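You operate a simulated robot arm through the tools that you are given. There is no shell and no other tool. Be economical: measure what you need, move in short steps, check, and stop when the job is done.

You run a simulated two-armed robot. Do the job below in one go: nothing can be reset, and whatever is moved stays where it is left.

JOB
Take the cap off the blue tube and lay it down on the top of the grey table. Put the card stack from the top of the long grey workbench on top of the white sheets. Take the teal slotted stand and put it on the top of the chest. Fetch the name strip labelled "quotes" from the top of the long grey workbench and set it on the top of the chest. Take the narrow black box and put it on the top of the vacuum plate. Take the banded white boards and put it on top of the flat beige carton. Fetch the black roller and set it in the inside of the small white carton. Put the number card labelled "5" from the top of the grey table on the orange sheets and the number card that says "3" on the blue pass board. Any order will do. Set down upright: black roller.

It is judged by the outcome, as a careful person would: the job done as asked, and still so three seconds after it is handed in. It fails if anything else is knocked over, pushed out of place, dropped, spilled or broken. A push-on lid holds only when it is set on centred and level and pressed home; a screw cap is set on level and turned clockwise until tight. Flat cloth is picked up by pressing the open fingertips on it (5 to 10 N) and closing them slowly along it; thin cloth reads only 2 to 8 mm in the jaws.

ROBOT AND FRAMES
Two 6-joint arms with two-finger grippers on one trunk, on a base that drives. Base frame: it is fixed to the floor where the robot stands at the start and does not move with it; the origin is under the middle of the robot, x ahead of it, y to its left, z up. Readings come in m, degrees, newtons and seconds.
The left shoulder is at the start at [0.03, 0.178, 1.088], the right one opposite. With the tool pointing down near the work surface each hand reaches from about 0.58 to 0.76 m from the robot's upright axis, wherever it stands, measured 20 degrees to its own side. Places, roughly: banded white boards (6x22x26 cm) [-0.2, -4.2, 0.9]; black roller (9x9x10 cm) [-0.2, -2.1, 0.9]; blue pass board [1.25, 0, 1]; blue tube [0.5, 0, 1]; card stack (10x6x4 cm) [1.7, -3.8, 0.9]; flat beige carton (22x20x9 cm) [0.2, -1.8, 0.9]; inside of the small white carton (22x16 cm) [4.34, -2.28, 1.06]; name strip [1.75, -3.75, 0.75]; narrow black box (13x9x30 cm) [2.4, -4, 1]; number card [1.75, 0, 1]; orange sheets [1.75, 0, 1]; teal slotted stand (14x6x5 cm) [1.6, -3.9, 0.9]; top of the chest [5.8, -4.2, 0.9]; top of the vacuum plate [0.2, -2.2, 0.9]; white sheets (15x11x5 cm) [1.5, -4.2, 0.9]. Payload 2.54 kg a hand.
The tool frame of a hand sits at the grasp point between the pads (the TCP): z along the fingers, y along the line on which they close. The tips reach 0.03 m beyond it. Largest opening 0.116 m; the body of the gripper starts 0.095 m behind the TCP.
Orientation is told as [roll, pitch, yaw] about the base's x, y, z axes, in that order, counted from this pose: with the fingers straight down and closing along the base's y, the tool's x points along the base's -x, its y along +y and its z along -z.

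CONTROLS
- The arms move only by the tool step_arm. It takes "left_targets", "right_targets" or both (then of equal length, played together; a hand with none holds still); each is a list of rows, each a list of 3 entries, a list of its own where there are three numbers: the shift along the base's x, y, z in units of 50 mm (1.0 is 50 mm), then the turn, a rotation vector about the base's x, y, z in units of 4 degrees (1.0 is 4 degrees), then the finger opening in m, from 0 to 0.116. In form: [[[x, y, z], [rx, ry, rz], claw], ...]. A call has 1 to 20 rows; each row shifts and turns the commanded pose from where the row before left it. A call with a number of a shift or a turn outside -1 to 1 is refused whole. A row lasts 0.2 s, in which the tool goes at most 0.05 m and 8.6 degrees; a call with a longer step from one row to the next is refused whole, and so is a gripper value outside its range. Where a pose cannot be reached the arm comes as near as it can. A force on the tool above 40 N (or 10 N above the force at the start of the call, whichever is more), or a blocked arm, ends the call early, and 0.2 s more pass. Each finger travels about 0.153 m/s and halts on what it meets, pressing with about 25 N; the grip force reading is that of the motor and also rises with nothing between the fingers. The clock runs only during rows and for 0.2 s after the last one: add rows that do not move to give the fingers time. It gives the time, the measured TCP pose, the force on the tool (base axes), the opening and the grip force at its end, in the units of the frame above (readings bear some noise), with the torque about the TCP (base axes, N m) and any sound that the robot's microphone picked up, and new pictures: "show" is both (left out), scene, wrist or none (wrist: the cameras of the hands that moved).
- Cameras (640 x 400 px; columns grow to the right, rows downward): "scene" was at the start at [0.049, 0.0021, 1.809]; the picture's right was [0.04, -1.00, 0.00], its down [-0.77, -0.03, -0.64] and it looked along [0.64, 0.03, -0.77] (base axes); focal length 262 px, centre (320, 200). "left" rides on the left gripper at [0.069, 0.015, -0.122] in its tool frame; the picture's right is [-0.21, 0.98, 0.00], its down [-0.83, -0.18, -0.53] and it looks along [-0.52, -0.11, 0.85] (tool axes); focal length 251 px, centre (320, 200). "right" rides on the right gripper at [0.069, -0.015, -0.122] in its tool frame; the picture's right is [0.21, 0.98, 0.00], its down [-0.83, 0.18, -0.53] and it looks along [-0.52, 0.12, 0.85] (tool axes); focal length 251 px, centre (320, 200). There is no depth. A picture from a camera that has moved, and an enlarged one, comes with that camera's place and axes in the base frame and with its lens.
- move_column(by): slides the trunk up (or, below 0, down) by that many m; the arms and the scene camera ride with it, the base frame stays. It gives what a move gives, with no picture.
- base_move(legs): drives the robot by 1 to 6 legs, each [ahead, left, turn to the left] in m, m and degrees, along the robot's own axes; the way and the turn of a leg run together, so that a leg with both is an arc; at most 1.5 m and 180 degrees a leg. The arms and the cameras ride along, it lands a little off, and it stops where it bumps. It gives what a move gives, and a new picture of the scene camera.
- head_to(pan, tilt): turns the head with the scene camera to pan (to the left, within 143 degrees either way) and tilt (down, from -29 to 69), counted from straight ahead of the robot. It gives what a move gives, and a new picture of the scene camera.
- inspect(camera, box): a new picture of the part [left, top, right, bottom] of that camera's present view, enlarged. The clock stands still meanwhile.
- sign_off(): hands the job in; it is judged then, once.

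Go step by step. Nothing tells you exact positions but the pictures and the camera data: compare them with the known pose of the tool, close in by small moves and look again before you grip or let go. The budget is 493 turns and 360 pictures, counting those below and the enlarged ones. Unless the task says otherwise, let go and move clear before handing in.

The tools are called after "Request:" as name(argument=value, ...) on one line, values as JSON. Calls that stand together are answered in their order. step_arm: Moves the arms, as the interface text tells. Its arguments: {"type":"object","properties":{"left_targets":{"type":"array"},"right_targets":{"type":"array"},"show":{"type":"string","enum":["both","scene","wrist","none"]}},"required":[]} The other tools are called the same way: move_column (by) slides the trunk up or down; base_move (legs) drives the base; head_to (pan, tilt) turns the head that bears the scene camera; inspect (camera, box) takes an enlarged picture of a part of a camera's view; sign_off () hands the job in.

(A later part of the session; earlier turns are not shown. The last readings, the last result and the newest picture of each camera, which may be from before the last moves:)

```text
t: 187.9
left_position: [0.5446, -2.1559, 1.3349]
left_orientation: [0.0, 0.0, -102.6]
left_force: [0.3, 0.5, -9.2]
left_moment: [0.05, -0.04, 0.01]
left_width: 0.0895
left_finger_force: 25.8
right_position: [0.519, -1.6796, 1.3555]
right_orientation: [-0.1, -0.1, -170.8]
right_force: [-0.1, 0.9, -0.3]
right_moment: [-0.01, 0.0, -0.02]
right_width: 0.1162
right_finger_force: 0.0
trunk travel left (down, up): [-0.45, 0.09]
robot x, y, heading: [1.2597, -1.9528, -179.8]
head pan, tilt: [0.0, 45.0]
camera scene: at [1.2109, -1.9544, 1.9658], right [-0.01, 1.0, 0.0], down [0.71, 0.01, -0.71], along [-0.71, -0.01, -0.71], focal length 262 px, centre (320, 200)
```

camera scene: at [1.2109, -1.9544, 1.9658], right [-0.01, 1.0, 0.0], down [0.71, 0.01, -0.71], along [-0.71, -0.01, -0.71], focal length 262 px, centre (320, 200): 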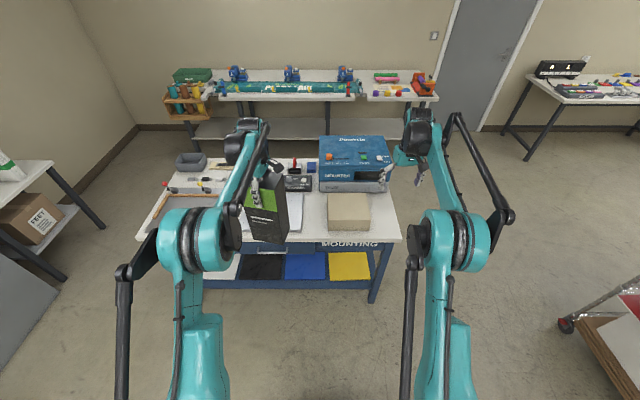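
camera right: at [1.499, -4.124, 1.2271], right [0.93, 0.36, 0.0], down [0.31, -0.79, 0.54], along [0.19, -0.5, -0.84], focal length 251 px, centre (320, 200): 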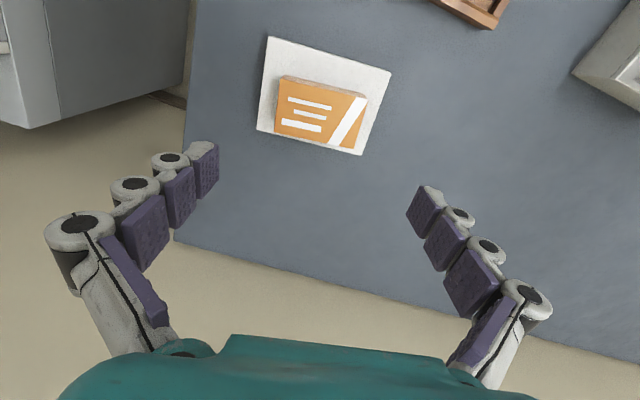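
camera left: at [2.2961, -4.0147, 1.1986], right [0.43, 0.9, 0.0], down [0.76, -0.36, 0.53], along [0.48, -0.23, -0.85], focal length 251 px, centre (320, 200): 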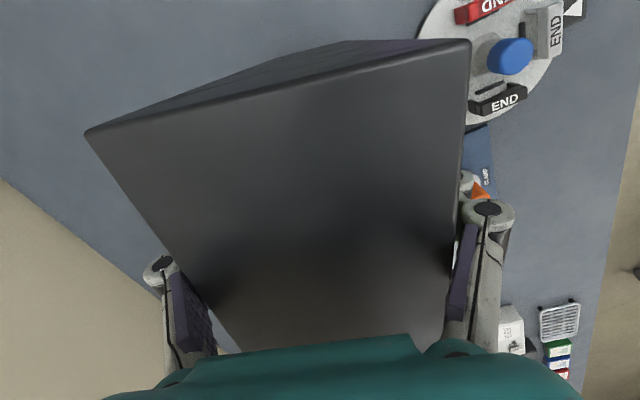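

Request:
inspect(camera="scene", box=[140, 130, 410, 250])

Request:
inspect(camera="left", box=[0, 0, 640, 400])

```text
2.37 times, centred on (275, 190) of scene
camera zoom: at [1.2109, -1.9544, 1.9658], right [-0.01, 1.0, 0.0], down [0.71, 0.01, -0.71], along [-0.71, -0.01, -0.71], focal length 621 px, centre (427, 224)
```

zoom: 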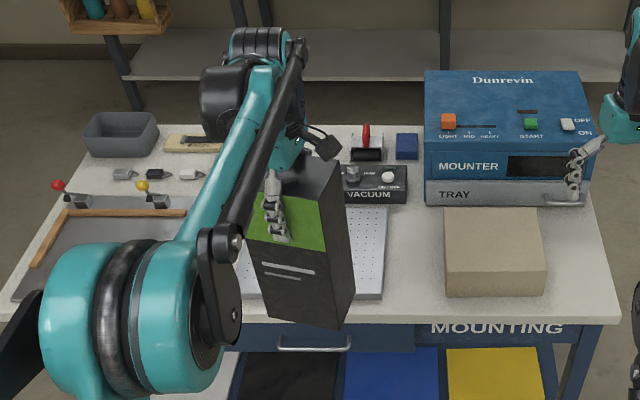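

```text
1.00 times, centred on (320, 200) of left (not enlarged: the box is as wide or as high as the picture)
camera zoom: at [0.5734, -2.09, 1.4585], right [0.91, -0.42, 0.0], down [-0.36, -0.77, 0.53], along [-0.22, -0.48, -0.85], focal length 251 px, centre (320, 200)
```

zoom: 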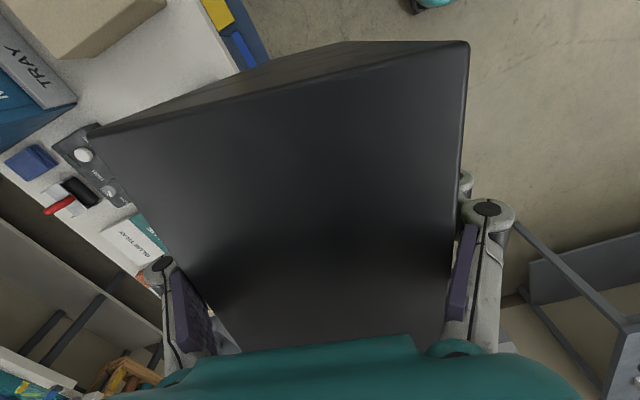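

I see the brayer-like black roller with a red handle standing at the back of the mount table. The plate centre is about (0.265, -2.19); I drive up so that the box is over it.

Request:
base_move(legs=[[0.33, 0, 0]])

Request:
step_arm(left_targets=[[[0.5, -0.35, 0], [0, 0, 0], 0.07], [[0.5, -0.35, 0], [0, 0, 0], 0.07], [[0, 0, 0], [0, 0, 0], 0.07]], show="both")

```text
t: 190.1
left_position: [0.2124, -2.1558, 1.3368]
left_orientation: [0.0, 0.0, -102.7]
left_force: [0.3, 0.3, -8.4]
left_moment: [0.04, 0.01, 0.01]
left_width: 0.0898
left_finger_force: 25.3
right_position: [0.1899, -1.6794, 1.3558]
right_orientation: [-0.1, -0.1, -170.9]
right_force: [0.2, 0.0, -0.3]
right_moment: [-0.01, -0.01, -0.01]
right_width: 0.1159
right_finger_force: 0.0
trunk travel left (down, up): [-0.45, 0.09]
robot x, y, heading: [0.9314, -1.9545, -179.9]
head pan, tilt: [0.0, 45.0]
camera scene: at [0.8801, -1.9561, 1.9659], right [0.0, 1.0, 0.0], down [0.71, 0.0, -0.71], along [-0.71, 0.0, -0.71], focal length 262 px, centre (320, 200)
```

scene: 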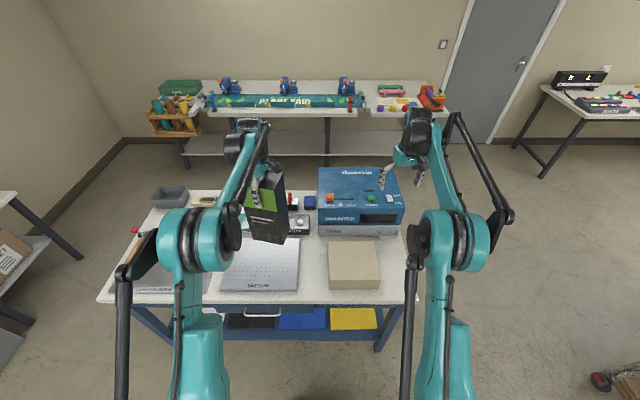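

```text
t: 190.9
left_position: [0.2608, -2.1899, 1.3348]
left_orientation: [0.2, 0.0, -102.8]
left_force: [-0.4, -0.3, -9.3]
left_moment: [0.01, -0.03, -0.04]
left_width: 0.0895
left_finger_force: 25.2
right_position: [0.1862, -1.6786, 1.3532]
right_orientation: [-0.1, 0.0, -171.0]
right_force: [-0.5, 0.0, -1.1]
right_moment: [0.01, -0.05, 0.0]
right_width: 0.1161
right_finger_force: 0.1
trunk travel left (down, up): [-0.45, 0.09]
robot x, y, heading: [0.9307, -1.953, -179.8]
head pan, tilt: [0.0, 45.0]
camera scene: at [0.8766, -1.9551, 1.9657], right [0.0, 1.0, 0.0], down [0.71, 0.0, -0.71], along [-0.71, 0.0, -0.71], focal length 262 px, centre (320, 200)
camera left: at [0.2902, -2.1247, 1.4578], right [0.91, -0.43, 0.0], down [-0.36, -0.76, 0.53], along [-0.22, -0.48, -0.85], focal length 251 px, centre (320, 200)
```

scene: 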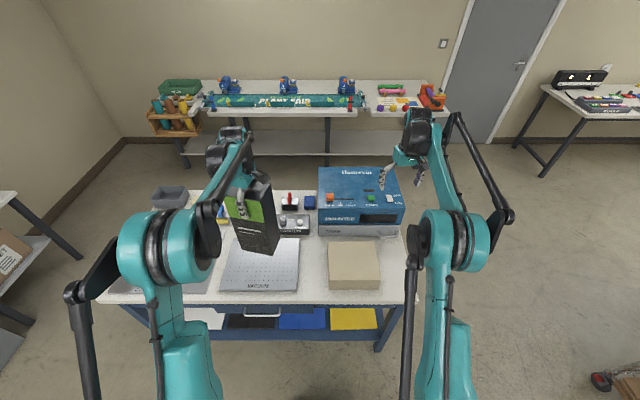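
left: 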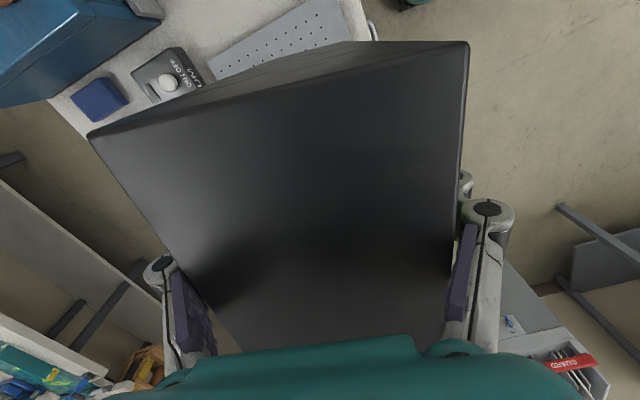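

Plate centre is about (0.258, -2.205). I shift slightly and lower.

Request:
step_arm(left_targets=[[[0, -0.3, -0.5], [0, 0, 0], 0.07], [[0, 0, -0.5], [0, 0, 0], 0.07], [[0, 0, -0.5], [0, 0, 0], 0.07], [[0, 0, -0.5], [0, 0, 0], 0.07], [[0, 0, -0.3], [0, 0, 0], 0.07], [[0, 0, 0], [0, 0, 0], 0.07]], show="scene")

Request:
inspect(camera="scene", box=[180, 170, 340, 300])

```text
t: 192.3
left_position: [0.2632, -2.2052, 1.2204]
left_orientation: [0.2, 0.0, -102.7]
left_force: [0.3, -0.4, -9.0]
left_moment: [-0.02, -0.01, -0.01]
left_width: 0.0896
left_finger_force: 25.5
right_position: [0.1905, -1.6799, 1.3547]
right_orientation: [-0.2, 0.0, -171.0]
right_force: [-0.5, -0.5, -0.4]
right_moment: [-0.06, -0.01, -0.04]
right_width: 0.1159
right_finger_force: 0.1
trunk travel left (down, up): [-0.45, 0.09]
robot x, y, heading: [0.9286, -1.9563, -179.9]
head pan, tilt: [0.0, 45.0]
camera scene: at [0.8799, -1.9563, 1.9659], right [0.0, 1.0, 0.0], down [0.71, 0.0, -0.71], along [-0.71, 0.0, -0.71], focal length 262 px, centre (320, 200)
```

scene: 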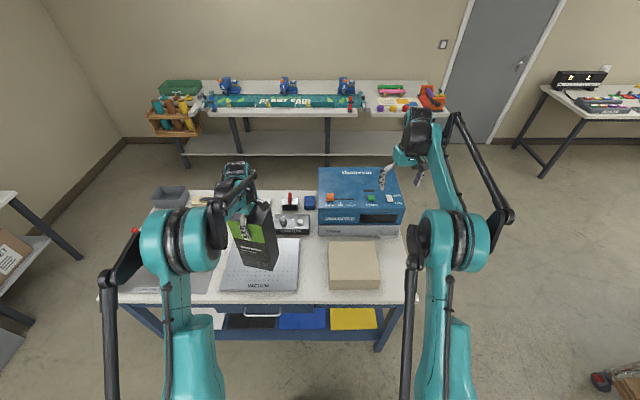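

```text
3.08 times, centred on (260, 235) of scene
camera zoom: at [0.8799, -1.9563, 1.9659], right [0.0, 1.0, 0.0], down [0.71, 0.0, -0.71], along [-0.71, 0.0, -0.71], focal length 806 px, centre (505, 92)
```

zoom: 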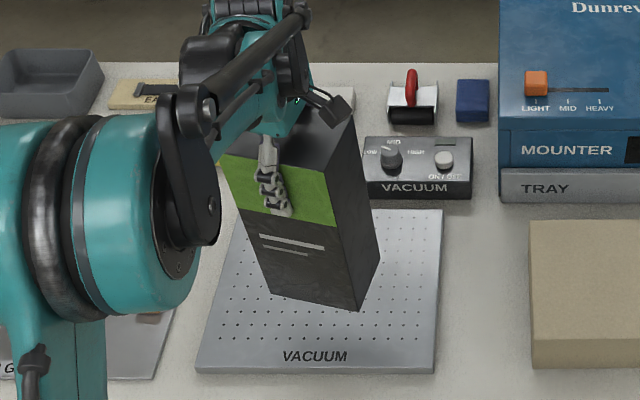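

Good position over the plate. I lower slowly until contact.

Request:
step_arm(left_targets=[[[0, 0, -0.15], [0, 0, 0], 0.07], [[0, 0, -0.15], [0, 0, 0], 0.07], [[0, 0, -0.1], [0, 0, 0], 0.07], [[0, 0, -0.1], [0, 0, 0], 0.07], [[0, 0, 0], [0, 0, 0], 0.07]], show="none")

```text
t: 193.5
left_position: [0.2619, -2.2043, 1.197]
left_orientation: [0.1, 0.1, -102.7]
left_force: [-0.4, 0.5, -9.3]
left_moment: [-0.01, 0.01, 0.0]
left_width: 0.0894
left_finger_force: 25.1
right_position: [0.1895, -1.6796, 1.3551]
right_orientation: [-0.1, -0.1, -170.9]
right_force: [-0.3, -0.3, 0.5]
right_moment: [-0.03, 0.05, 0.0]
right_width: 0.1159
right_finger_force: 0.1
trunk travel left (down, up): [-0.45, 0.09]
robot x, y, heading: [0.9316, -1.9513, -179.3]
head pan, tilt: [0.0, 45.0]
```

Request:
step_arm(left_targets=[[[0, 0, -0.08], [0, 0, 0], 0.07], [[0, 0, -0.08], [0, 0, 0], 0.07], [[0, 0, -0.08], [0, 0, 0], 0.07], [[0, 0, 0], [0, 0, 0], 0.07]], show="none")

```text
t: 194.5
left_position: [0.2634, -2.205, 1.1852]
left_orientation: [0.0, 0.0, -102.6]
left_force: [0.4, -0.1, -8.4]
left_moment: [0.0, 0.01, 0.01]
left_width: 0.0895
left_finger_force: 25.4
right_position: [0.1894, -1.6791, 1.3551]
right_orientation: [0.0, -0.1, -171.0]
right_force: [-0.6, 0.7, 0.2]
right_moment: [-0.02, -0.02, 0.03]
right_width: 0.1162
right_finger_force: 0.0
trunk travel left (down, up): [-0.45, 0.09]
robot x, y, heading: [0.9269, -1.9538, -179.8]
head pan, tilt: [0.0, 45.0]
```

Request:
step_arm(left_targets=[[[0, 0, -0.08], [0, 0, 0], 0.07], [[0, 0, -0.08], [0, 0, 0], 0.07], [[0, 0, -0.08], [0, 0, 0], 0.07], [[0, 0, 0], [0, 0, 0], 0.07]], show="none")

```text
t: 195.5
left_position: [0.2633, -2.2048, 1.1719]
left_orientation: [0.1, -0.1, -102.6]
left_force: [0.4, 0.1, -9.6]
left_moment: [0.0, -0.03, 0.0]
left_width: 0.0892
left_finger_force: 25.3
right_position: [0.189, -1.6791, 1.3562]
right_orientation: [-0.2, -0.1, -170.9]
right_force: [-0.9, -0.7, 0.2]
right_moment: [0.0, -0.02, -0.01]
right_width: 0.116
right_finger_force: 0.1
trunk travel left (down, up): [-0.45, 0.09]
robot x, y, heading: [0.9263, -1.9562, -180.0]
head pan, tilt: [0.0, 45.0]
```

Request:
step_arm(left_targets=[[[0, 0, -0.07], [0, 0, 0], 0.07], [[0, 0, -0.07], [0, 0, 0], 0.07], [[0, 0, -0.07], [0, 0, 0], 0.07], [[0, 0, 0], [0, 0, 0], 0.07]], show="scene")

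Request:
inspect(camera="scene", box=[200, 190, 320, 300])

```text
t: 196.5
left_position: [0.263, -2.206, 1.1612]
left_orientation: [0.2, 0.1, -102.8]
left_force: [-0.5, -0.4, -9.3]
left_moment: [0.0, 0.0, -0.01]
left_width: 0.0894
left_finger_force: 24.9
right_position: [0.1903, -1.6802, 1.3556]
right_orientation: [-0.2, 0.0, -171.0]
right_force: [0.3, -0.3, 0.1]
right_moment: [-0.01, -0.02, 0.0]
right_width: 0.1162
right_finger_force: 0.1
trunk travel left (down, up): [-0.45, 0.09]
robot x, y, heading: [0.9315, -1.9559, -179.5]
head pan, tilt: [0.0, 45.0]
camera scene: at [0.8794, -1.9561, 1.9658], right [0.0, 1.0, 0.0], down [0.71, 0.0, -0.71], along [-0.71, 0.0, -0.71], focal length 262 px, centre (320, 200)
```

scene: 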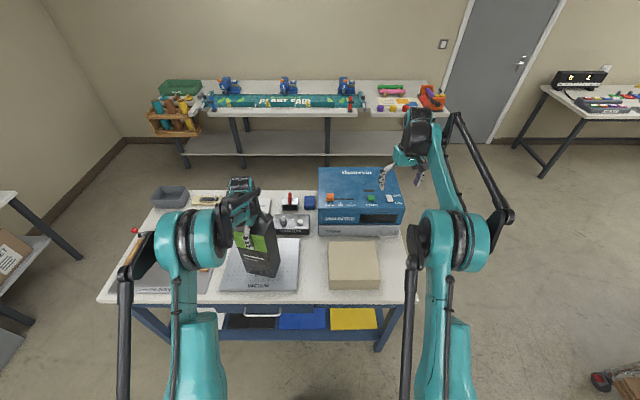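

```text
3.64 times, centred on (260, 245) of scene
camera zoom: at [0.8794, -1.9561, 1.9658], right [0.0, 1.0, 0.0], down [0.71, 0.0, -0.71], along [-0.71, 0.0, -0.71], focal length 952 px, centre (538, 36)
```

zoom: 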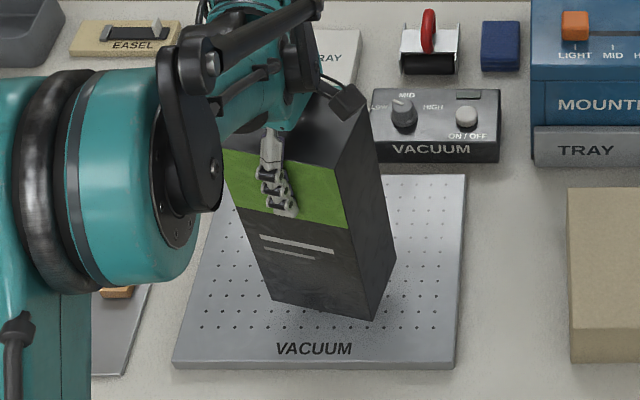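

Request:
step_arm(left_targets=[[[0, 0, -0.07], [0, 0, 0], 0.07], [[0, 0, -0.07], [0, 0, 0], 0.07], [[0, 0, -0.07], [0, 0, 0], 0.07], [[0, 0, 0], [0, 0, 0], 0.07]], show="none")

```text
t: 197.5
left_position: [0.263, -2.2066, 1.1513]
left_orientation: [0.2, 0.1, -102.6]
left_force: [0.7, 0.2, -8.2]
left_moment: [0.06, -0.01, -0.02]
left_width: 0.0896
left_finger_force: 25.3
right_position: [0.1886, -1.6804, 1.3546]
right_orientation: [-0.1, -0.1, -171.0]
right_force: [-0.2, 0.0, -0.3]
right_moment: [0.02, -0.02, 0.0]
right_width: 0.116
right_finger_force: 0.0
trunk travel left (down, up): [-0.45, 0.09]
robot x, y, heading: [0.9297, -1.9554, -179.8]
head pan, tilt: [0.0, 45.0]
```

Request:
step_arm(left_targets=[[[0, 0, -0.07], [0, 0, 0], 0.07], [[0, 0, -0.07], [0, 0, 0], 0.07], [[0, 0, -0.07], [0, 0, 0], 0.07], [[0, 0, 0], [0, 0, 0], 0.07]], show="none")

```text
t: 198.5
left_position: [0.2633, -2.2046, 1.141]
left_orientation: [0.0, 0.0, -102.7]
left_force: [-0.7, 0.5, -8.7]
left_moment: [0.01, 0.01, 0.03]
left_width: 0.0897
left_finger_force: 25.0
right_position: [0.189, -1.6797, 1.3542]
right_orientation: [-0.1, -0.2, -170.8]
right_force: [0.2, -0.6, -0.7]
right_moment: [-0.02, 0.01, -0.01]
right_width: 0.116
right_finger_force: 0.0
trunk travel left (down, up): [-0.45, 0.09]
robot x, y, heading: [0.9298, -1.9528, -179.6]
head pan, tilt: [0.0, 45.0]
```

Request:
step_arm(left_targets=[[[-0.25, -0.1, -0.07], [0, 0, 0], 0.07], [[-0.25, -0.1, -0.07], [0, 0, 0], 0.07], [[0, 0, -0.07], [0, 0, 0], 0.07], [[0, 0, 0], [0, 0, 0], 0.07]], show="scene")

Request:
inspect(camera="scene", box=[200, 190, 320, 300])

```text
t: 199.5
left_position: [0.2377, -2.2162, 1.1305]
left_orientation: [0.2, 0.1, -102.7]
left_force: [-0.6, -0.6, -8.8]
left_moment: [0.04, -0.01, 0.03]
left_width: 0.0892
left_finger_force: 24.9
right_position: [0.1888, -1.6793, 1.3545]
right_orientation: [-0.1, -0.1, -171.0]
right_force: [-0.3, 0.6, 1.0]
right_moment: [0.03, -0.04, 0.01]
right_width: 0.1162
right_finger_force: 0.0
trunk travel left (down, up): [-0.45, 0.09]
robot x, y, heading: [0.9324, -1.9559, -179.7]
head pan, tilt: [0.0, 45.0]
camera scene: at [0.8789, -1.9563, 1.9658], right [0.0, 1.0, 0.0], down [0.71, 0.0, -0.71], along [-0.71, 0.0, -0.71], focal length 262 px, centre (320, 200)
```

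scene: 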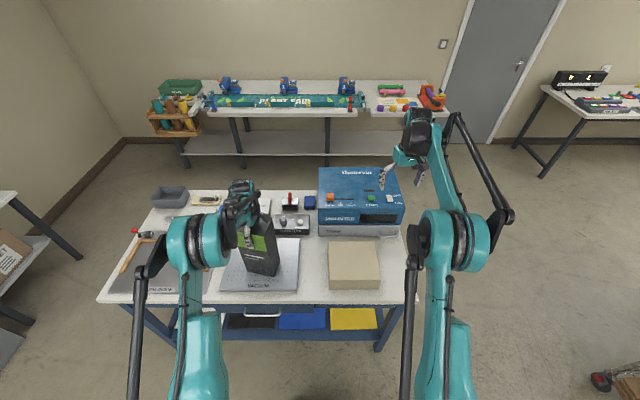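

```text
3.64 times, centred on (260, 245) of scene
camera zoom: at [0.8789, -1.9563, 1.9658], right [0.0, 1.0, 0.0], down [0.71, 0.0, -0.71], along [-0.71, 0.0, -0.71], focal length 952 px, centre (538, 36)
```

zoom: 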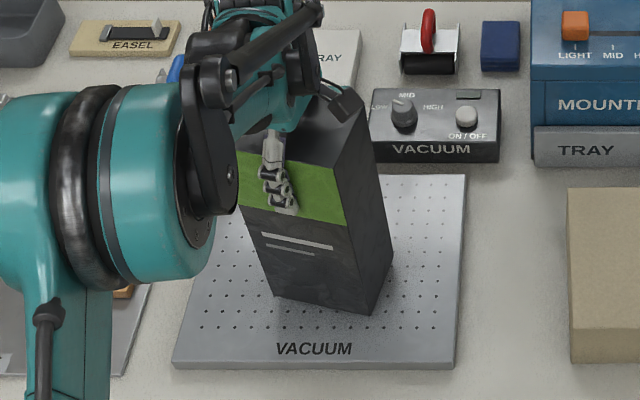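

Request:
step_arm(left_targets=[[[0, 0, -0.06], [0, 0, 0], 0.07], [[0, 0, -0.06], [0, 0, 0], 0.07], [[0, 0, -0.06], [0, 0, 0], 0.07], [[0, 0, 0], [0, 0, 0], 0.07]], show="none")

```text
t: 200.5
left_position: [0.2371, -2.2153, 1.1215]
left_orientation: [0.1, 0.0, -102.7]
left_force: [0.2, -0.8, -8.4]
left_moment: [0.04, -0.01, 0.0]
left_width: 0.0896
left_finger_force: 24.9
right_position: [0.1892, -1.68, 1.3542]
right_orientation: [-0.1, -0.1, -171.0]
right_force: [0.2, -0.4, -0.9]
right_moment: [-0.01, 0.02, 0.01]
right_width: 0.1161
right_finger_force: 0.0
trunk travel left (down, up): [-0.45, 0.09]
robot x, y, heading: [0.9302, -1.9523, -179.7]
head pan, tilt: [0.0, 45.0]
```

Request:
step_arm(left_targets=[[[0, 0, -0.06], [0, 0, 0], 0.07], [[0, 0, -0.06], [0, 0, 0], 0.07], [[0, 0, -0.06], [0, 0, 0], 0.07], [[0, 0, 0], [0, 0, 0], 0.07]], show="none")

```text
t: 201.3
left_position: [0.2383, -2.2149, 1.117]
left_orientation: [-0.1, -0.1, -102.8]
left_force: [-0.9, -0.4, 18.8]
left_moment: [0.25, -1.19, 0.06]
left_width: 0.0898
left_finger_force: 24.9
right_position: [0.191, -1.679, 1.356]
right_orientation: [0.0, -0.2, -170.9]
right_force: [-1.1, 0.7, 0.6]
right_moment: [0.04, 0.01, 0.02]
right_width: 0.116
right_finger_force: 0.1
trunk travel left (down, up): [-0.45, 0.09]
robot x, y, heading: [0.929, -1.9518, -179.7]
head pan, tilt: [0.0, 45.0]
stopped in row 4 (left hand): the force on the tool passed its limit at 46 N (the readings are from after the stop); the commanded pose is now the measured one
```

Contact (plate top near z 0.88). I release and rise straight up.

Request:
step_arm(left_targets=[[[0, 0, 0.02], [0, 0, 0], 0.085], [[0, 0, 0], [0, 0, 0], 0.1], [[0, 0, 0], [0, 0, 0], 0.116], [[0, 0, 0], [0, 0, 0], 0.116], [[0, 0, 0.3], [0, 0, 0], 0.116], [[0, 0, 0.6], [0, 0, 0], 0.116], [[0, 0, 0.8], [0, 0, 0], 0.116], [[0, 0, 0.9], [0, 0, 0], 0.116], [[0, 0, 0.9], [0, 0, 0], 0.116], [[0, 0, 0.9], [0, 0, 0], 0.116], [[0, 0, 0], [0, 0, 0], 0.116]], show="both")

```text
t: 203.7
left_position: [0.2366, -2.2165, 1.3356]
left_orientation: [-0.2, -0.1, -102.7]
left_force: [0.3, -0.7, -0.1]
left_moment: [-0.01, -0.04, 0.0]
left_width: 0.1158
left_finger_force: 0.1
right_position: [0.1896, -1.6798, 1.3542]
right_orientation: [-0.1, -0.2, -170.9]
right_force: [0.0, -0.1, -0.8]
right_moment: [0.0, 0.0, -0.02]
right_width: 0.1161
right_finger_force: 0.0
trunk travel left (down, up): [-0.45, 0.09]
robot x, y, heading: [0.9312, -1.9546, -179.7]
head pan, tilt: [0.0, 45.0]
camera scene: at [0.8798, -1.956, 1.9658], right [0.0, 1.0, 0.0], down [0.71, 0.0, -0.71], along [-0.71, 0.0, -0.71], focal length 262 px, centre (320, 200)
camera left: at [0.2659, -2.1517, 1.4576], right [0.91, -0.42, 0.0], down [-0.36, -0.77, 0.54], along [-0.23, -0.48, -0.84], focal length 251 px, centre (320, 200)
```

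scene: 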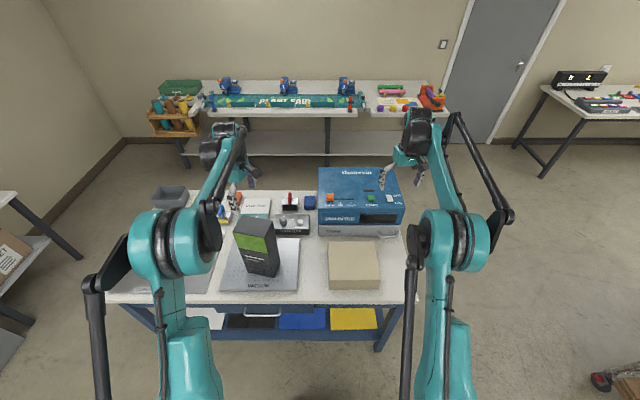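
left: 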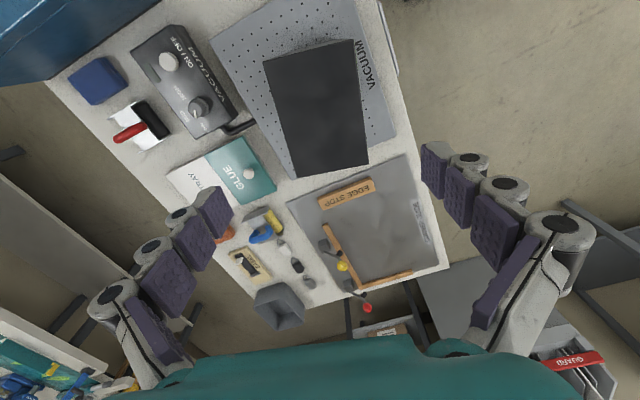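

The black box stands on the vacuum plate. The black roller with the red handle is at about (-0.17, -2.125), at the table's back. I fetch the banded boards first: back off, turn, and go round the south end of the mount table.

Request:
base_move(legs=[[-0.4, 0, 0], [0, 0, 90], [1.2, 0, 0]])

Request:
head_to(pan=-40, tilt=35)

```text
t: 215.6
left_position: [1.592, -3.8359, 1.3348]
left_orientation: [-0.1, 0.0, -12.7]
left_force: [0.5, -0.4, -0.6]
left_moment: [0.01, 0.04, -0.02]
left_width: 0.1162
left_finger_force: 0.1
right_position: [1.0554, -3.8828, 1.3561]
right_orientation: [-0.1, -0.2, -80.8]
right_force: [-0.5, 0.9, 0.3]
right_moment: [0.0, 0.0, -0.03]
right_width: 0.1157
right_finger_force: 0.1
trunk travel left (down, up): [-0.45, 0.09]
robot x, y, heading: [1.3299, -3.1428, -89.7]
head pan, tilt: [0.0, 45.0]
camera scene: at [1.3308, -3.1944, 1.9659], right [-1.0, -0.01, 0.0], down [-0.01, 0.71, -0.71], along [0.01, -0.71, -0.71], focal length 262 px, centre (320, 200)
```

scene: 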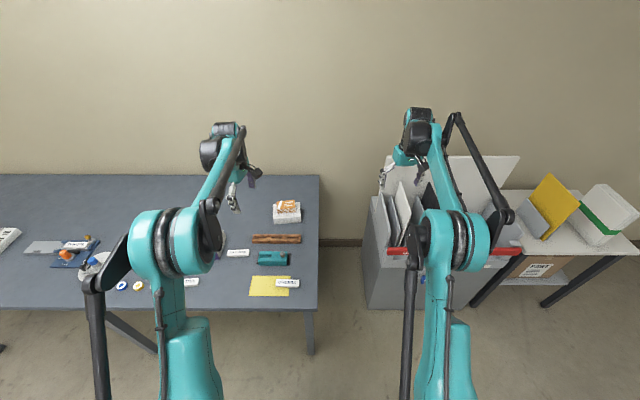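

```text
t: 216.7
left_position: [1.5926, -3.835, 1.3345]
left_orientation: [-0.1, -0.1, -12.6]
left_force: [0.1, -0.2, 0.5]
left_moment: [0.03, 0.0, 0.0]
left_width: 0.1161
left_finger_force: 0.1
right_position: [1.055, -3.8833, 1.3554]
right_orientation: [-0.1, 0.0, -80.8]
right_force: [0.5, -0.2, -0.5]
right_moment: [-0.02, -0.03, -0.04]
right_width: 0.1162
right_finger_force: 0.1
trunk travel left (down, up): [-0.45, 0.09]
robot x, y, heading: [1.3271, -3.1408, -89.4]
head pan, tilt: [-40.0, 35.0]
camera scene: at [1.2742, -3.1812, 1.9807], right [-0.77, 0.64, 0.0], down [0.37, 0.44, -0.82], along [-0.52, -0.63, -0.57], focal length 262 px, centre (320, 200)
```

scene: 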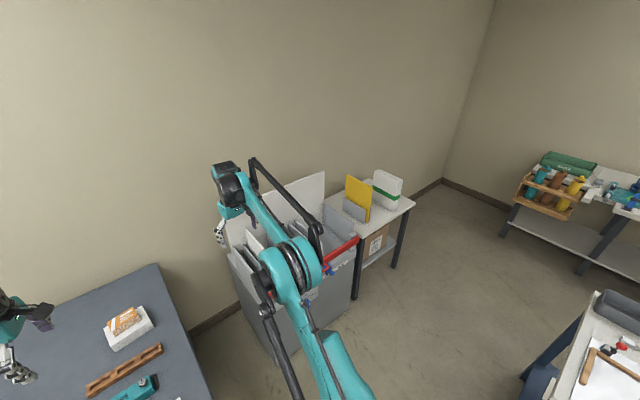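

Request:
inspect(camera="scene", box=[310, 150, 440, 270])

```text
3.33 times, centred on (375, 210) of scene
camera zoom: at [1.2742, -3.1812, 1.9807], right [-0.77, 0.64, 0.0], down [0.37, 0.44, -0.82], along [-0.52, -0.63, -0.57], focal length 873 px, centre (137, 167)
```

zoom: 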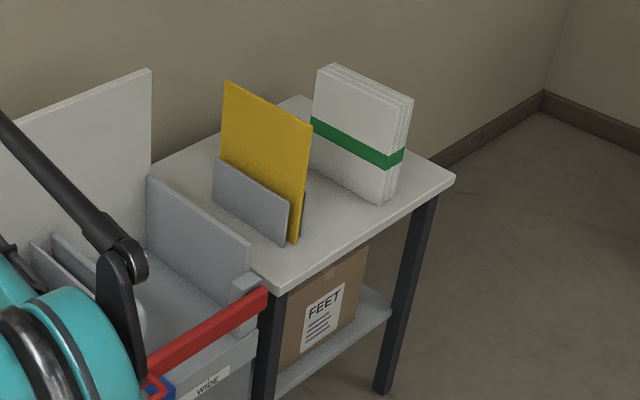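

The banded boards stand upright near (-0.11, -4.09), thickness along x, top near z 1.1. I drive there so the right hand can take them from above.

Request:
base_move(legs=[[0.28, 0, 0], [0, -1.22, 0]])

Request:
head_to(pan=-10, tilt=45)

Request:
inspect(camera="right", box=[0, 0, 640, 400])

```text
t: 218.8
left_position: [1.5947, -4.1095, 1.3335]
left_orientation: [0.0, 0.0, -12.5]
left_force: [0.3, -0.2, 0.0]
left_moment: [0.04, 0.02, 0.04]
left_width: 0.1161
left_finger_force: 0.0
right_position: [1.0591, -4.1603, 1.3538]
right_orientation: [-0.2, -0.1, -80.6]
right_force: [-0.2, -0.3, -0.2]
right_moment: [0.03, -0.01, 0.0]
right_width: 0.1161
right_finger_force: 0.0
trunk travel left (down, up): [-0.45, 0.09]
robot x, y, heading: [1.3321, -3.4175, -89.5]
head pan, tilt: [-40.0, 35.0]
stopped in leg 1: the robot was blocked; the commanded pose is now the measured one
camera scene: at [1.2759, -3.4574, 1.9806], right [-0.77, 0.64, 0.0], down [0.36, 0.44, -0.82], along [-0.52, -0.63, -0.57], focal length 262 px, centre (320, 200)
```

scene: 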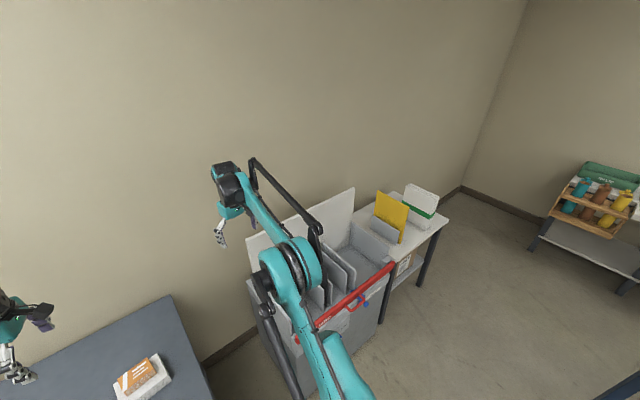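

```text
t: 219.8
left_position: [1.5958, -4.1083, 1.3345]
left_orientation: [-0.1, -0.1, -12.4]
left_force: [-1.4, 0.0, 0.0]
left_moment: [0.03, 0.03, 0.0]
left_width: 0.1162
left_finger_force: 0.0
right_position: [1.06, -4.1588, 1.3554]
right_orientation: [-0.1, -0.2, -80.5]
right_force: [0.1, -0.1, 0.7]
right_moment: [0.04, 0.0, 0.0]
right_width: 0.1159
right_finger_force: 0.1
trunk travel left (down, up): [-0.45, 0.09]
robot x, y, heading: [1.3265, -3.4123, -89.4]
head pan, tilt: [-10.0, 45.0]
camera scene: at [1.3184, -3.4686, 1.9658], right [-0.99, 0.17, 0.0], down [0.12, 0.7, -0.71], along [-0.12, -0.7, -0.71], focal length 262 px, centre (320, 200)
```

scene: 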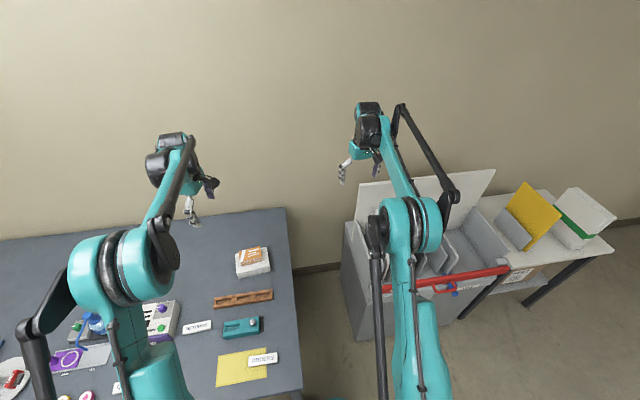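

```text
1.00 times, centred on (320, 200) of right (not enlarged: the box is as wide or as high as the picture)
camera zoom: at [1.0335, -4.0925, 1.4762], right [0.93, 0.37, 0.0], down [0.32, -0.78, 0.54], along [0.2, -0.5, -0.84], focal length 251 px, centre (320, 200)
```

zoom: 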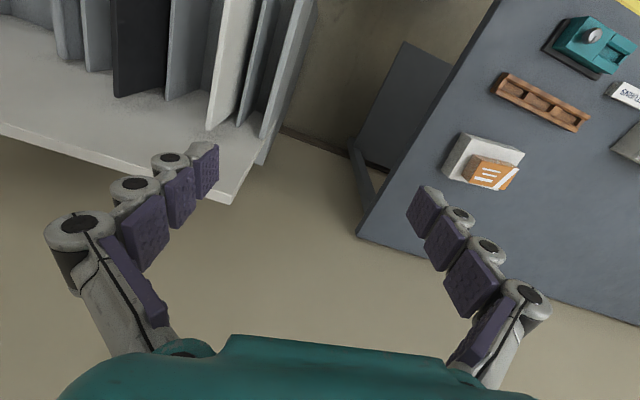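

My base touched the bench's corner leg and stopped; nothing seems displaced. I back off a little, slide right past it, then go.

Request:
base_move(legs=[[-0.05, 0, 0], [0, -1.22, 0]])

Request:
step_arm(right_targets=[[[0, 0, 0], [0, 0, -1], 0.116], [[0, 0, 0], [0, 0, -1], 0.116], [[0, 0, 0], [0, 0, 0], 0.116]], show="wrist")

```text
t: 226.4
left_position: [0.3671, -4.0672, 1.3354]
left_orientation: [-0.1, -0.1, -12.9]
left_force: [0.4, 0.2, -0.2]
left_moment: [0.02, 0.04, -0.01]
left_width: 0.116
left_finger_force: 0.1
right_position: [-0.1682, -4.1115, 1.3557]
right_orientation: [-0.3, -0.2, -81.3]
right_force: [-0.2, 0.3, 0.4]
right_moment: [0.01, 0.01, 0.01]
right_width: 0.1161
right_finger_force: 0.0
trunk travel left (down, up): [-0.45, 0.09]
robot x, y, heading: [0.1078, -3.3724, -90.3]
head pan, tilt: [-10.0, 45.0]
camera scene: at [0.097, -3.4229, 1.9659], right [-0.98, 0.17, 0.0], down [0.12, 0.7, -0.71], along [-0.12, -0.7, -0.71], focal length 262 px, centre (320, 200)
```

scene: 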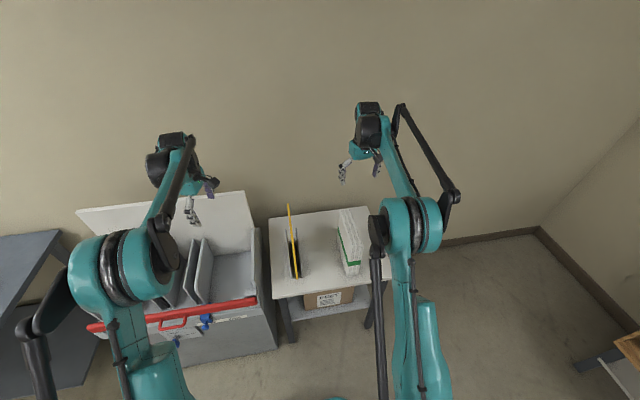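

```text
t: 227.2
left_position: [0.3686, -4.0666, 1.3359]
left_orientation: [-0.1, 0.0, -13.0]
left_force: [0.3, 0.1, 0.3]
left_moment: [0.02, 0.01, -0.02]
left_width: 0.1161
left_finger_force: 0.0
right_position: [-0.1694, -4.1113, 1.355]
right_orientation: [-0.1, -0.3, -89.1]
right_force: [0.4, 0.3, 0.0]
right_moment: [-0.03, 0.0, -0.01]
right_width: 0.1159
right_finger_force: 0.1
trunk travel left (down, up): [-0.45, 0.09]
robot x, y, heading: [0.1054, -3.3736, -89.9]
head pan, tilt: [-10.0, 45.0]
camera right: at [-0.1845, -4.041, 1.4765], right [0.97, 0.23, 0.0], down [0.19, -0.82, 0.54], along [0.12, -0.52, -0.84], focal length 251 px, centre (320, 200)
```

right: 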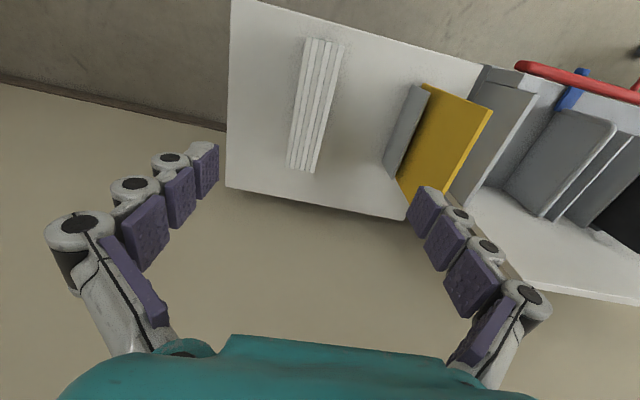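

The board top is about z 1.01, centre about (-0.174, -4.15). I drive a bit closer and line up.

Request:
base_move(legs=[[0.14, 0, 0]])

Request:
move_column(by=-0.15)

Request:
step_arm(right_targets=[[[0, 0.6, 0], [0, 0, 0.1], 0.116], [[0, 0.6, 0], [0, 0, 0], 0.116], [[0, 0.6, 0], [0, 0, 0], 0.116], [[0, 0.2, 0], [0, 0, 0], 0.116], [[0, 0, -0.6], [0, 0, 0], 0.116], [[0, 0, -0.6], [0, 0, 0], 0.116], [[0, 0, 0], [0, 0, 0], 0.116]], show="wrist")

```text
t: 228.6
left_position: [0.3648, -4.2038, 1.3355]
left_orientation: [-0.2, 0.0, -13.2]
left_force: [-0.2, 0.5, -0.6]
left_moment: [0.0, 0.01, 0.02]
left_width: 0.1157
left_finger_force: 0.0
right_position: [-0.1729, -4.2453, 1.3559]
right_orientation: [-0.2, -0.2, -89.4]
right_force: [0.9, 0.0, 0.7]
right_moment: [-0.06, 0.0, 0.0]
right_width: 0.116
right_finger_force: 0.1
trunk travel left (down, up): [-0.45, 0.09]
robot x, y, heading: [0.1104, -3.5094, -90.2]
head pan, tilt: [-10.0, 45.0]
camera scene: at [0.0965, -3.5587, 1.966], right [-0.98, 0.18, 0.0], down [0.13, 0.7, -0.71], along [-0.13, -0.7, -0.71], focal length 262 px, centre (320, 200)
```

scene: 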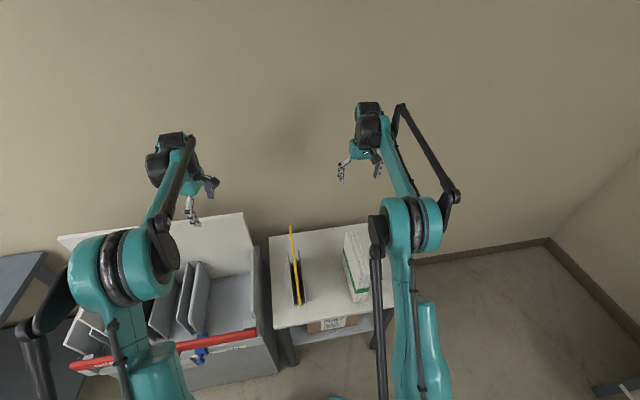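

```text
t: 230.3
left_position: [0.3651, -4.2048, 1.1847]
left_orientation: [-0.1, 0.0, -13.2]
left_force: [-0.3, -0.7, -0.3]
left_moment: [0.03, 0.02, 0.02]
left_width: 0.1158
left_finger_force: 0.0
right_position: [-0.1721, -4.2476, 1.2054]
right_orientation: [-0.2, -0.2, -89.3]
right_force: [0.4, -0.4, -0.4]
right_moment: [0.02, -0.02, 0.02]
right_width: 0.116
right_finger_force: 0.1
trunk travel left (down, up): [-0.3, 0.24]
robot x, y, heading: [0.1091, -3.5096, -90.0]
head pan, tilt: [-10.0, 45.0]
```

```text
t: 231.9
left_position: [0.3649, -4.2045, 1.1857]
left_orientation: [-0.2, -0.1, -13.2]
left_force: [0.1, -0.2, 0.3]
left_moment: [-0.01, 0.0, 0.0]
left_width: 0.1161
left_finger_force: 0.1
right_position: [-0.1697, -4.1458, 1.1438]
right_orientation: [-0.3, -0.2, -88.8]
right_force: [0.1, -0.4, 0.5]
right_moment: [0.02, 0.01, -0.01]
right_width: 0.1161
right_finger_force: 0.1
trunk travel left (down, up): [-0.3, 0.24]
robot x, y, heading: [0.1089, -3.5091, -90.0]
head pan, tilt: [-10.0, 45.0]
camera right: at [-0.1858, -4.0772, 1.2651], right [0.97, 0.23, 0.0], down [0.2, -0.82, 0.54], along [0.12, -0.52, -0.84], focal length 251 px, centre (320, 200)
```

right: 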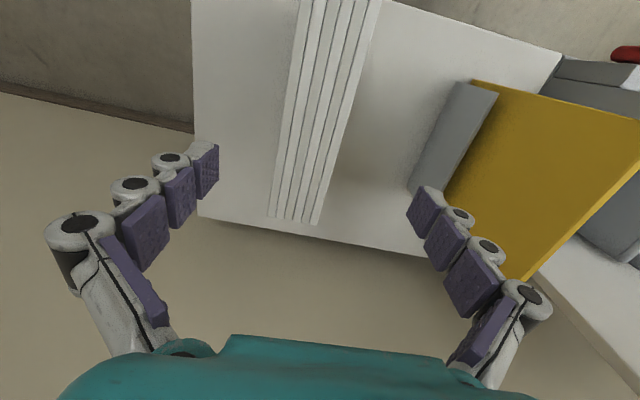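

Request:
step_arm(right_targets=[[[-0.1, -0.1, -0.6], [0, 0, 0], 0.116], [[0, 0, -0.6], [0, 0, 0], 0.116], [[0, 0, -0.6], [0, 0, 0], 0.116], [[0, 0, 0], [0, 0, 0], 0.116]], show="wrist")

```text
t: 232.9
left_position: [0.3659, -4.2041, 1.1846]
left_orientation: [-0.1, -0.1, -13.3]
left_force: [0.4, -0.9, 1.0]
left_moment: [-0.03, 0.01, -0.01]
left_width: 0.1159
left_finger_force: 0.0
right_position: [-0.1759, -4.1501, 1.0553]
right_orientation: [-0.1, -0.3, -88.8]
right_force: [-0.3, 0.1, -0.5]
right_moment: [-0.01, 0.03, 0.01]
right_width: 0.1158
right_finger_force: 0.0
trunk travel left (down, up): [-0.3, 0.24]
robot x, y, heading: [0.1094, -3.512, -90.2]
head pan, tilt: [-10.0, 45.0]
camera right: at [-0.1915, -4.0809, 1.1758], right [0.97, 0.23, 0.0], down [0.2, -0.82, 0.54], along [0.12, -0.52, -0.84], focal length 251 px, centre (320, 200)
```

right: 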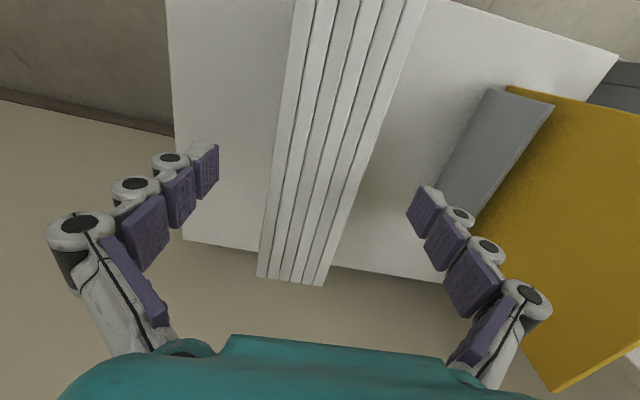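

Request:
step_arm(right_targets=[[[0, 0, -0.5], [0, 0, 0], 0.116], [[0, 0, -0.5], [0, 0, 0], 0.116], [[0, 0, -0.4], [0, 0, 0], 0.116], [[0, 0, -0.4], [0, 0, 0], 0.116], [[0, 0, 0], [0, 0, 0], 0.1], [[0, 0, 0], [0, 0, 0], 0.085], [[0, 0, 0], [0, 0, 0], 0.07], [[0, 0, 0], [0, 0, 0], 0.055], [[0, 0, 0], [0, 0, 0], 0.045], [[0, 0, 0], [0, 0, 0], 0.045]], show="none")

```text
t: 235.1
left_position: [0.3645, -4.2058, 1.185]
left_orientation: [-0.1, -0.1, -13.1]
left_force: [0.8, 0.0, 0.0]
left_moment: [0.01, -0.02, 0.01]
left_width: 0.116
left_finger_force: 0.0
right_position: [-0.1764, -4.1536, 0.9636]
right_orientation: [-0.2, -0.1, -88.8]
right_force: [-0.8, 0.0, 1.8]
right_moment: [-0.09, -0.05, -0.17]
right_width: 0.0597
right_finger_force: 24.7
trunk travel left (down, up): [-0.3, 0.24]
robot x, y, heading: [0.111, -3.5135, -90.1]
head pan, tilt: [-10.0, 45.0]
```

Gripped at 6 cm. I lift slowly.

Request:
step_arm(right_targets=[[[0, 0, 0.1], [0, 0, 0], 0.045], [[0, 0, 0.2], [0, 0, 0], 0.045], [[0, 0, 0.4], [0, 0, 0], 0.045], [[0, 0, 0.6], [0, 0, 0], 0.045], [[0, 0, 0.6], [0, 0, 0], 0.045], [[0, 0, 0.6], [0, 0, 0], 0.045], [[0, 0, 0.5], [0, 0, 0], 0.045], [[0, 0, 0], [0, 0, 0], 0.045]], show="both")

```text
t: 236.9
left_position: [0.3637, -4.2064, 1.1841]
left_orientation: [-0.1, -0.1, -13.3]
left_force: [-0.2, -1.2, -0.5]
left_moment: [0.0, -0.02, -0.04]
left_width: 0.116
left_finger_force: 0.2
right_position: [-0.1773, -4.1537, 1.1145]
right_orientation: [-0.1, -0.1, -88.9]
right_force: [-0.1, 0.3, -5.4]
right_moment: [0.01, 0.02, 0.01]
right_width: 0.0595
right_finger_force: 24.7
trunk travel left (down, up): [-0.3, 0.24]
robot x, y, heading: [0.1116, -3.5097, -90.0]
head pan, tilt: [-10.0, 45.0]
camera scene: at [0.096, -3.5619, 1.8158], right [-0.98, 0.18, 0.0], down [0.13, 0.7, -0.71], along [-0.12, -0.7, -0.71], focal length 262 px, centre (320, 200)
camera right: at [-0.1933, -4.0848, 1.2362], right [0.97, 0.23, 0.0], down [0.2, -0.82, 0.54], along [0.12, -0.52, -0.84], focal length 251 px, centre (320, 200)
```

scene: 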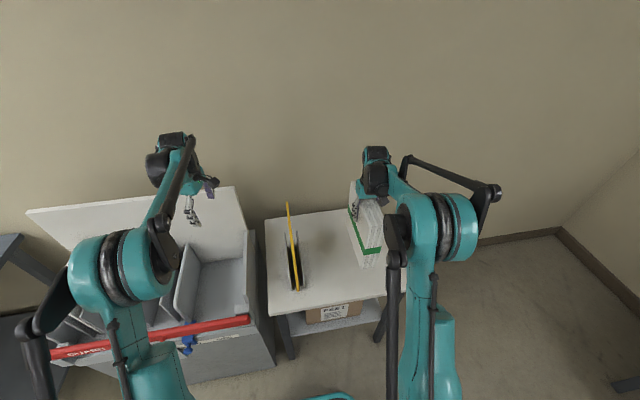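
right: 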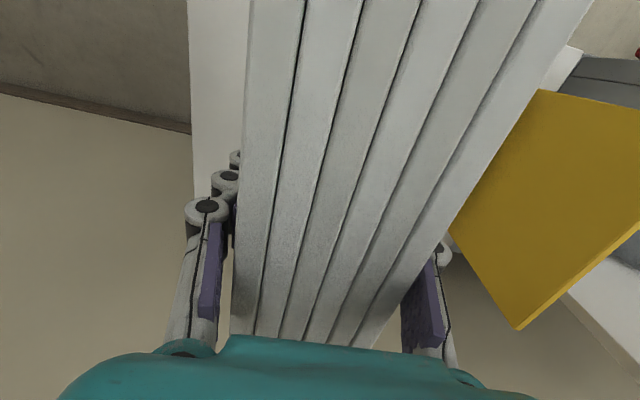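

Held (about 0.5 kg). I raise the trunk and retrace my way to the front of the mount table.

Request:
move_column(by=0.22)

Request:
base_move(legs=[[-0.15, 0, 0], [0, 1.28, 0], [-1.35, 0, 0], [0, 0, -90]])

Request:
head_to(pan=-5, tilt=48)

```text
t: 239.2
left_position: [0.3659, -4.2064, 1.4053]
left_orientation: [-0.1, 0.0, -13.3]
left_force: [0.4, 0.3, 0.6]
left_moment: [-0.03, 0.01, -0.03]
left_width: 0.116
left_finger_force: 0.0
right_position: [-0.178, -4.1532, 1.3337]
right_orientation: [-0.1, -0.1, -88.9]
right_force: [0.2, -0.1, -4.6]
right_moment: [0.01, -0.01, -0.01]
right_width: 0.0597
right_finger_force: 25.4
trunk travel left (down, up): [-0.52, 0.02]
robot x, y, heading: [0.1104, -3.5088, -90.0]
head pan, tilt: [-10.0, 45.0]
```

```text
t: 256.9
left_position: [0.6697, -2.2631, 1.4047]
left_orientation: [-0.1, -0.2, -103.5]
left_force: [0.9, 0.0, 0.2]
left_moment: [0.0, 0.0, 0.03]
left_width: 0.1159
left_finger_force: 0.1
right_position: [0.7243, -1.7192, 1.3346]
right_orientation: [-0.2, -0.1, -179.3]
right_force: [0.1, 0.5, -4.2]
right_moment: [-0.02, 0.01, 0.01]
right_width: 0.0595
right_finger_force: 25.6
trunk travel left (down, up): [-0.52, 0.02]
robot x, y, heading: [1.3651, -2.0104, 179.6]
head pan, tilt: [-10.0, 45.0]
camera scene: at [1.3183, -1.9972, 2.0358], right [0.18, 0.98, 0.0], down [0.7, -0.13, -0.71], along [-0.69, 0.13, -0.71], focal length 262 px, centre (320, 200)
```

scene: 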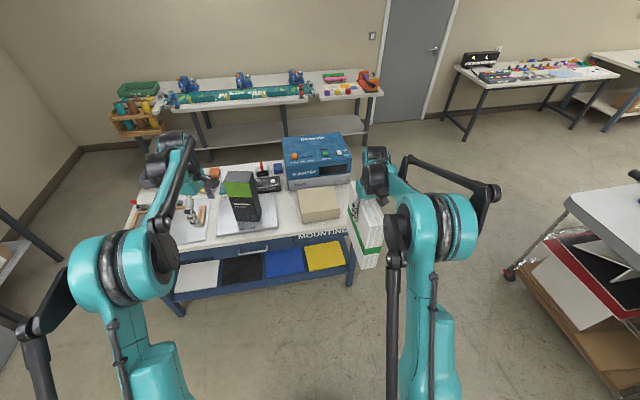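

```text
t: 257.6
left_position: [0.6705, -2.2625, 1.4053]
left_orientation: [-0.1, -0.1, -103.5]
left_force: [-0.3, -0.1, -0.7]
left_moment: [-0.06, 0.0, -0.03]
left_width: 0.116
left_finger_force: 0.3
right_position: [0.7239, -1.7211, 1.334]
right_orientation: [-0.2, 0.0, -179.3]
right_force: [1.0, 0.2, -5.2]
right_moment: [0.02, 0.02, -0.03]
right_width: 0.0594
right_finger_force: 24.5
trunk travel left (down, up): [-0.52, 0.02]
robot x, y, heading: [1.3679, -2.0098, 179.7]
head pan, tilt: [-5.0, 48.0]
camera scene: at [1.3198, -2.0042, 2.0317], right [0.1, 1.0, 0.0], down [0.74, -0.07, -0.67], along [-0.67, 0.06, -0.74], focal length 262 px, centre (320, 200)
```

scene: 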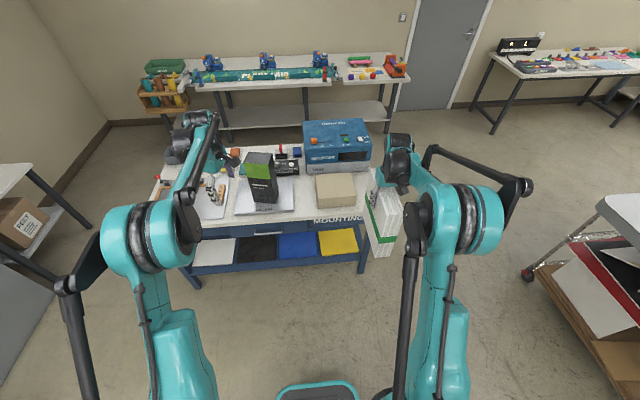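

Request:
inspect(camera="scene", box=[230, 110, 410, 240])

```text
3.08 times, centred on (320, 175) of scene
camera zoom: at [1.3198, -2.0042, 2.0317], right [0.1, 1.0, 0.0], down [0.74, -0.07, -0.67], along [-0.67, 0.06, -0.74], focal length 806 px, centre (320, 277)
```

zoom: 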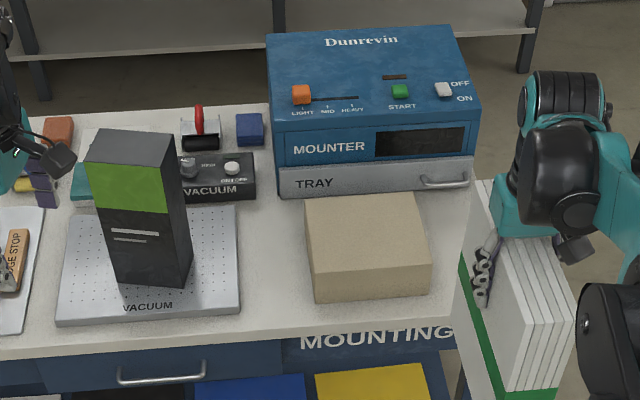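

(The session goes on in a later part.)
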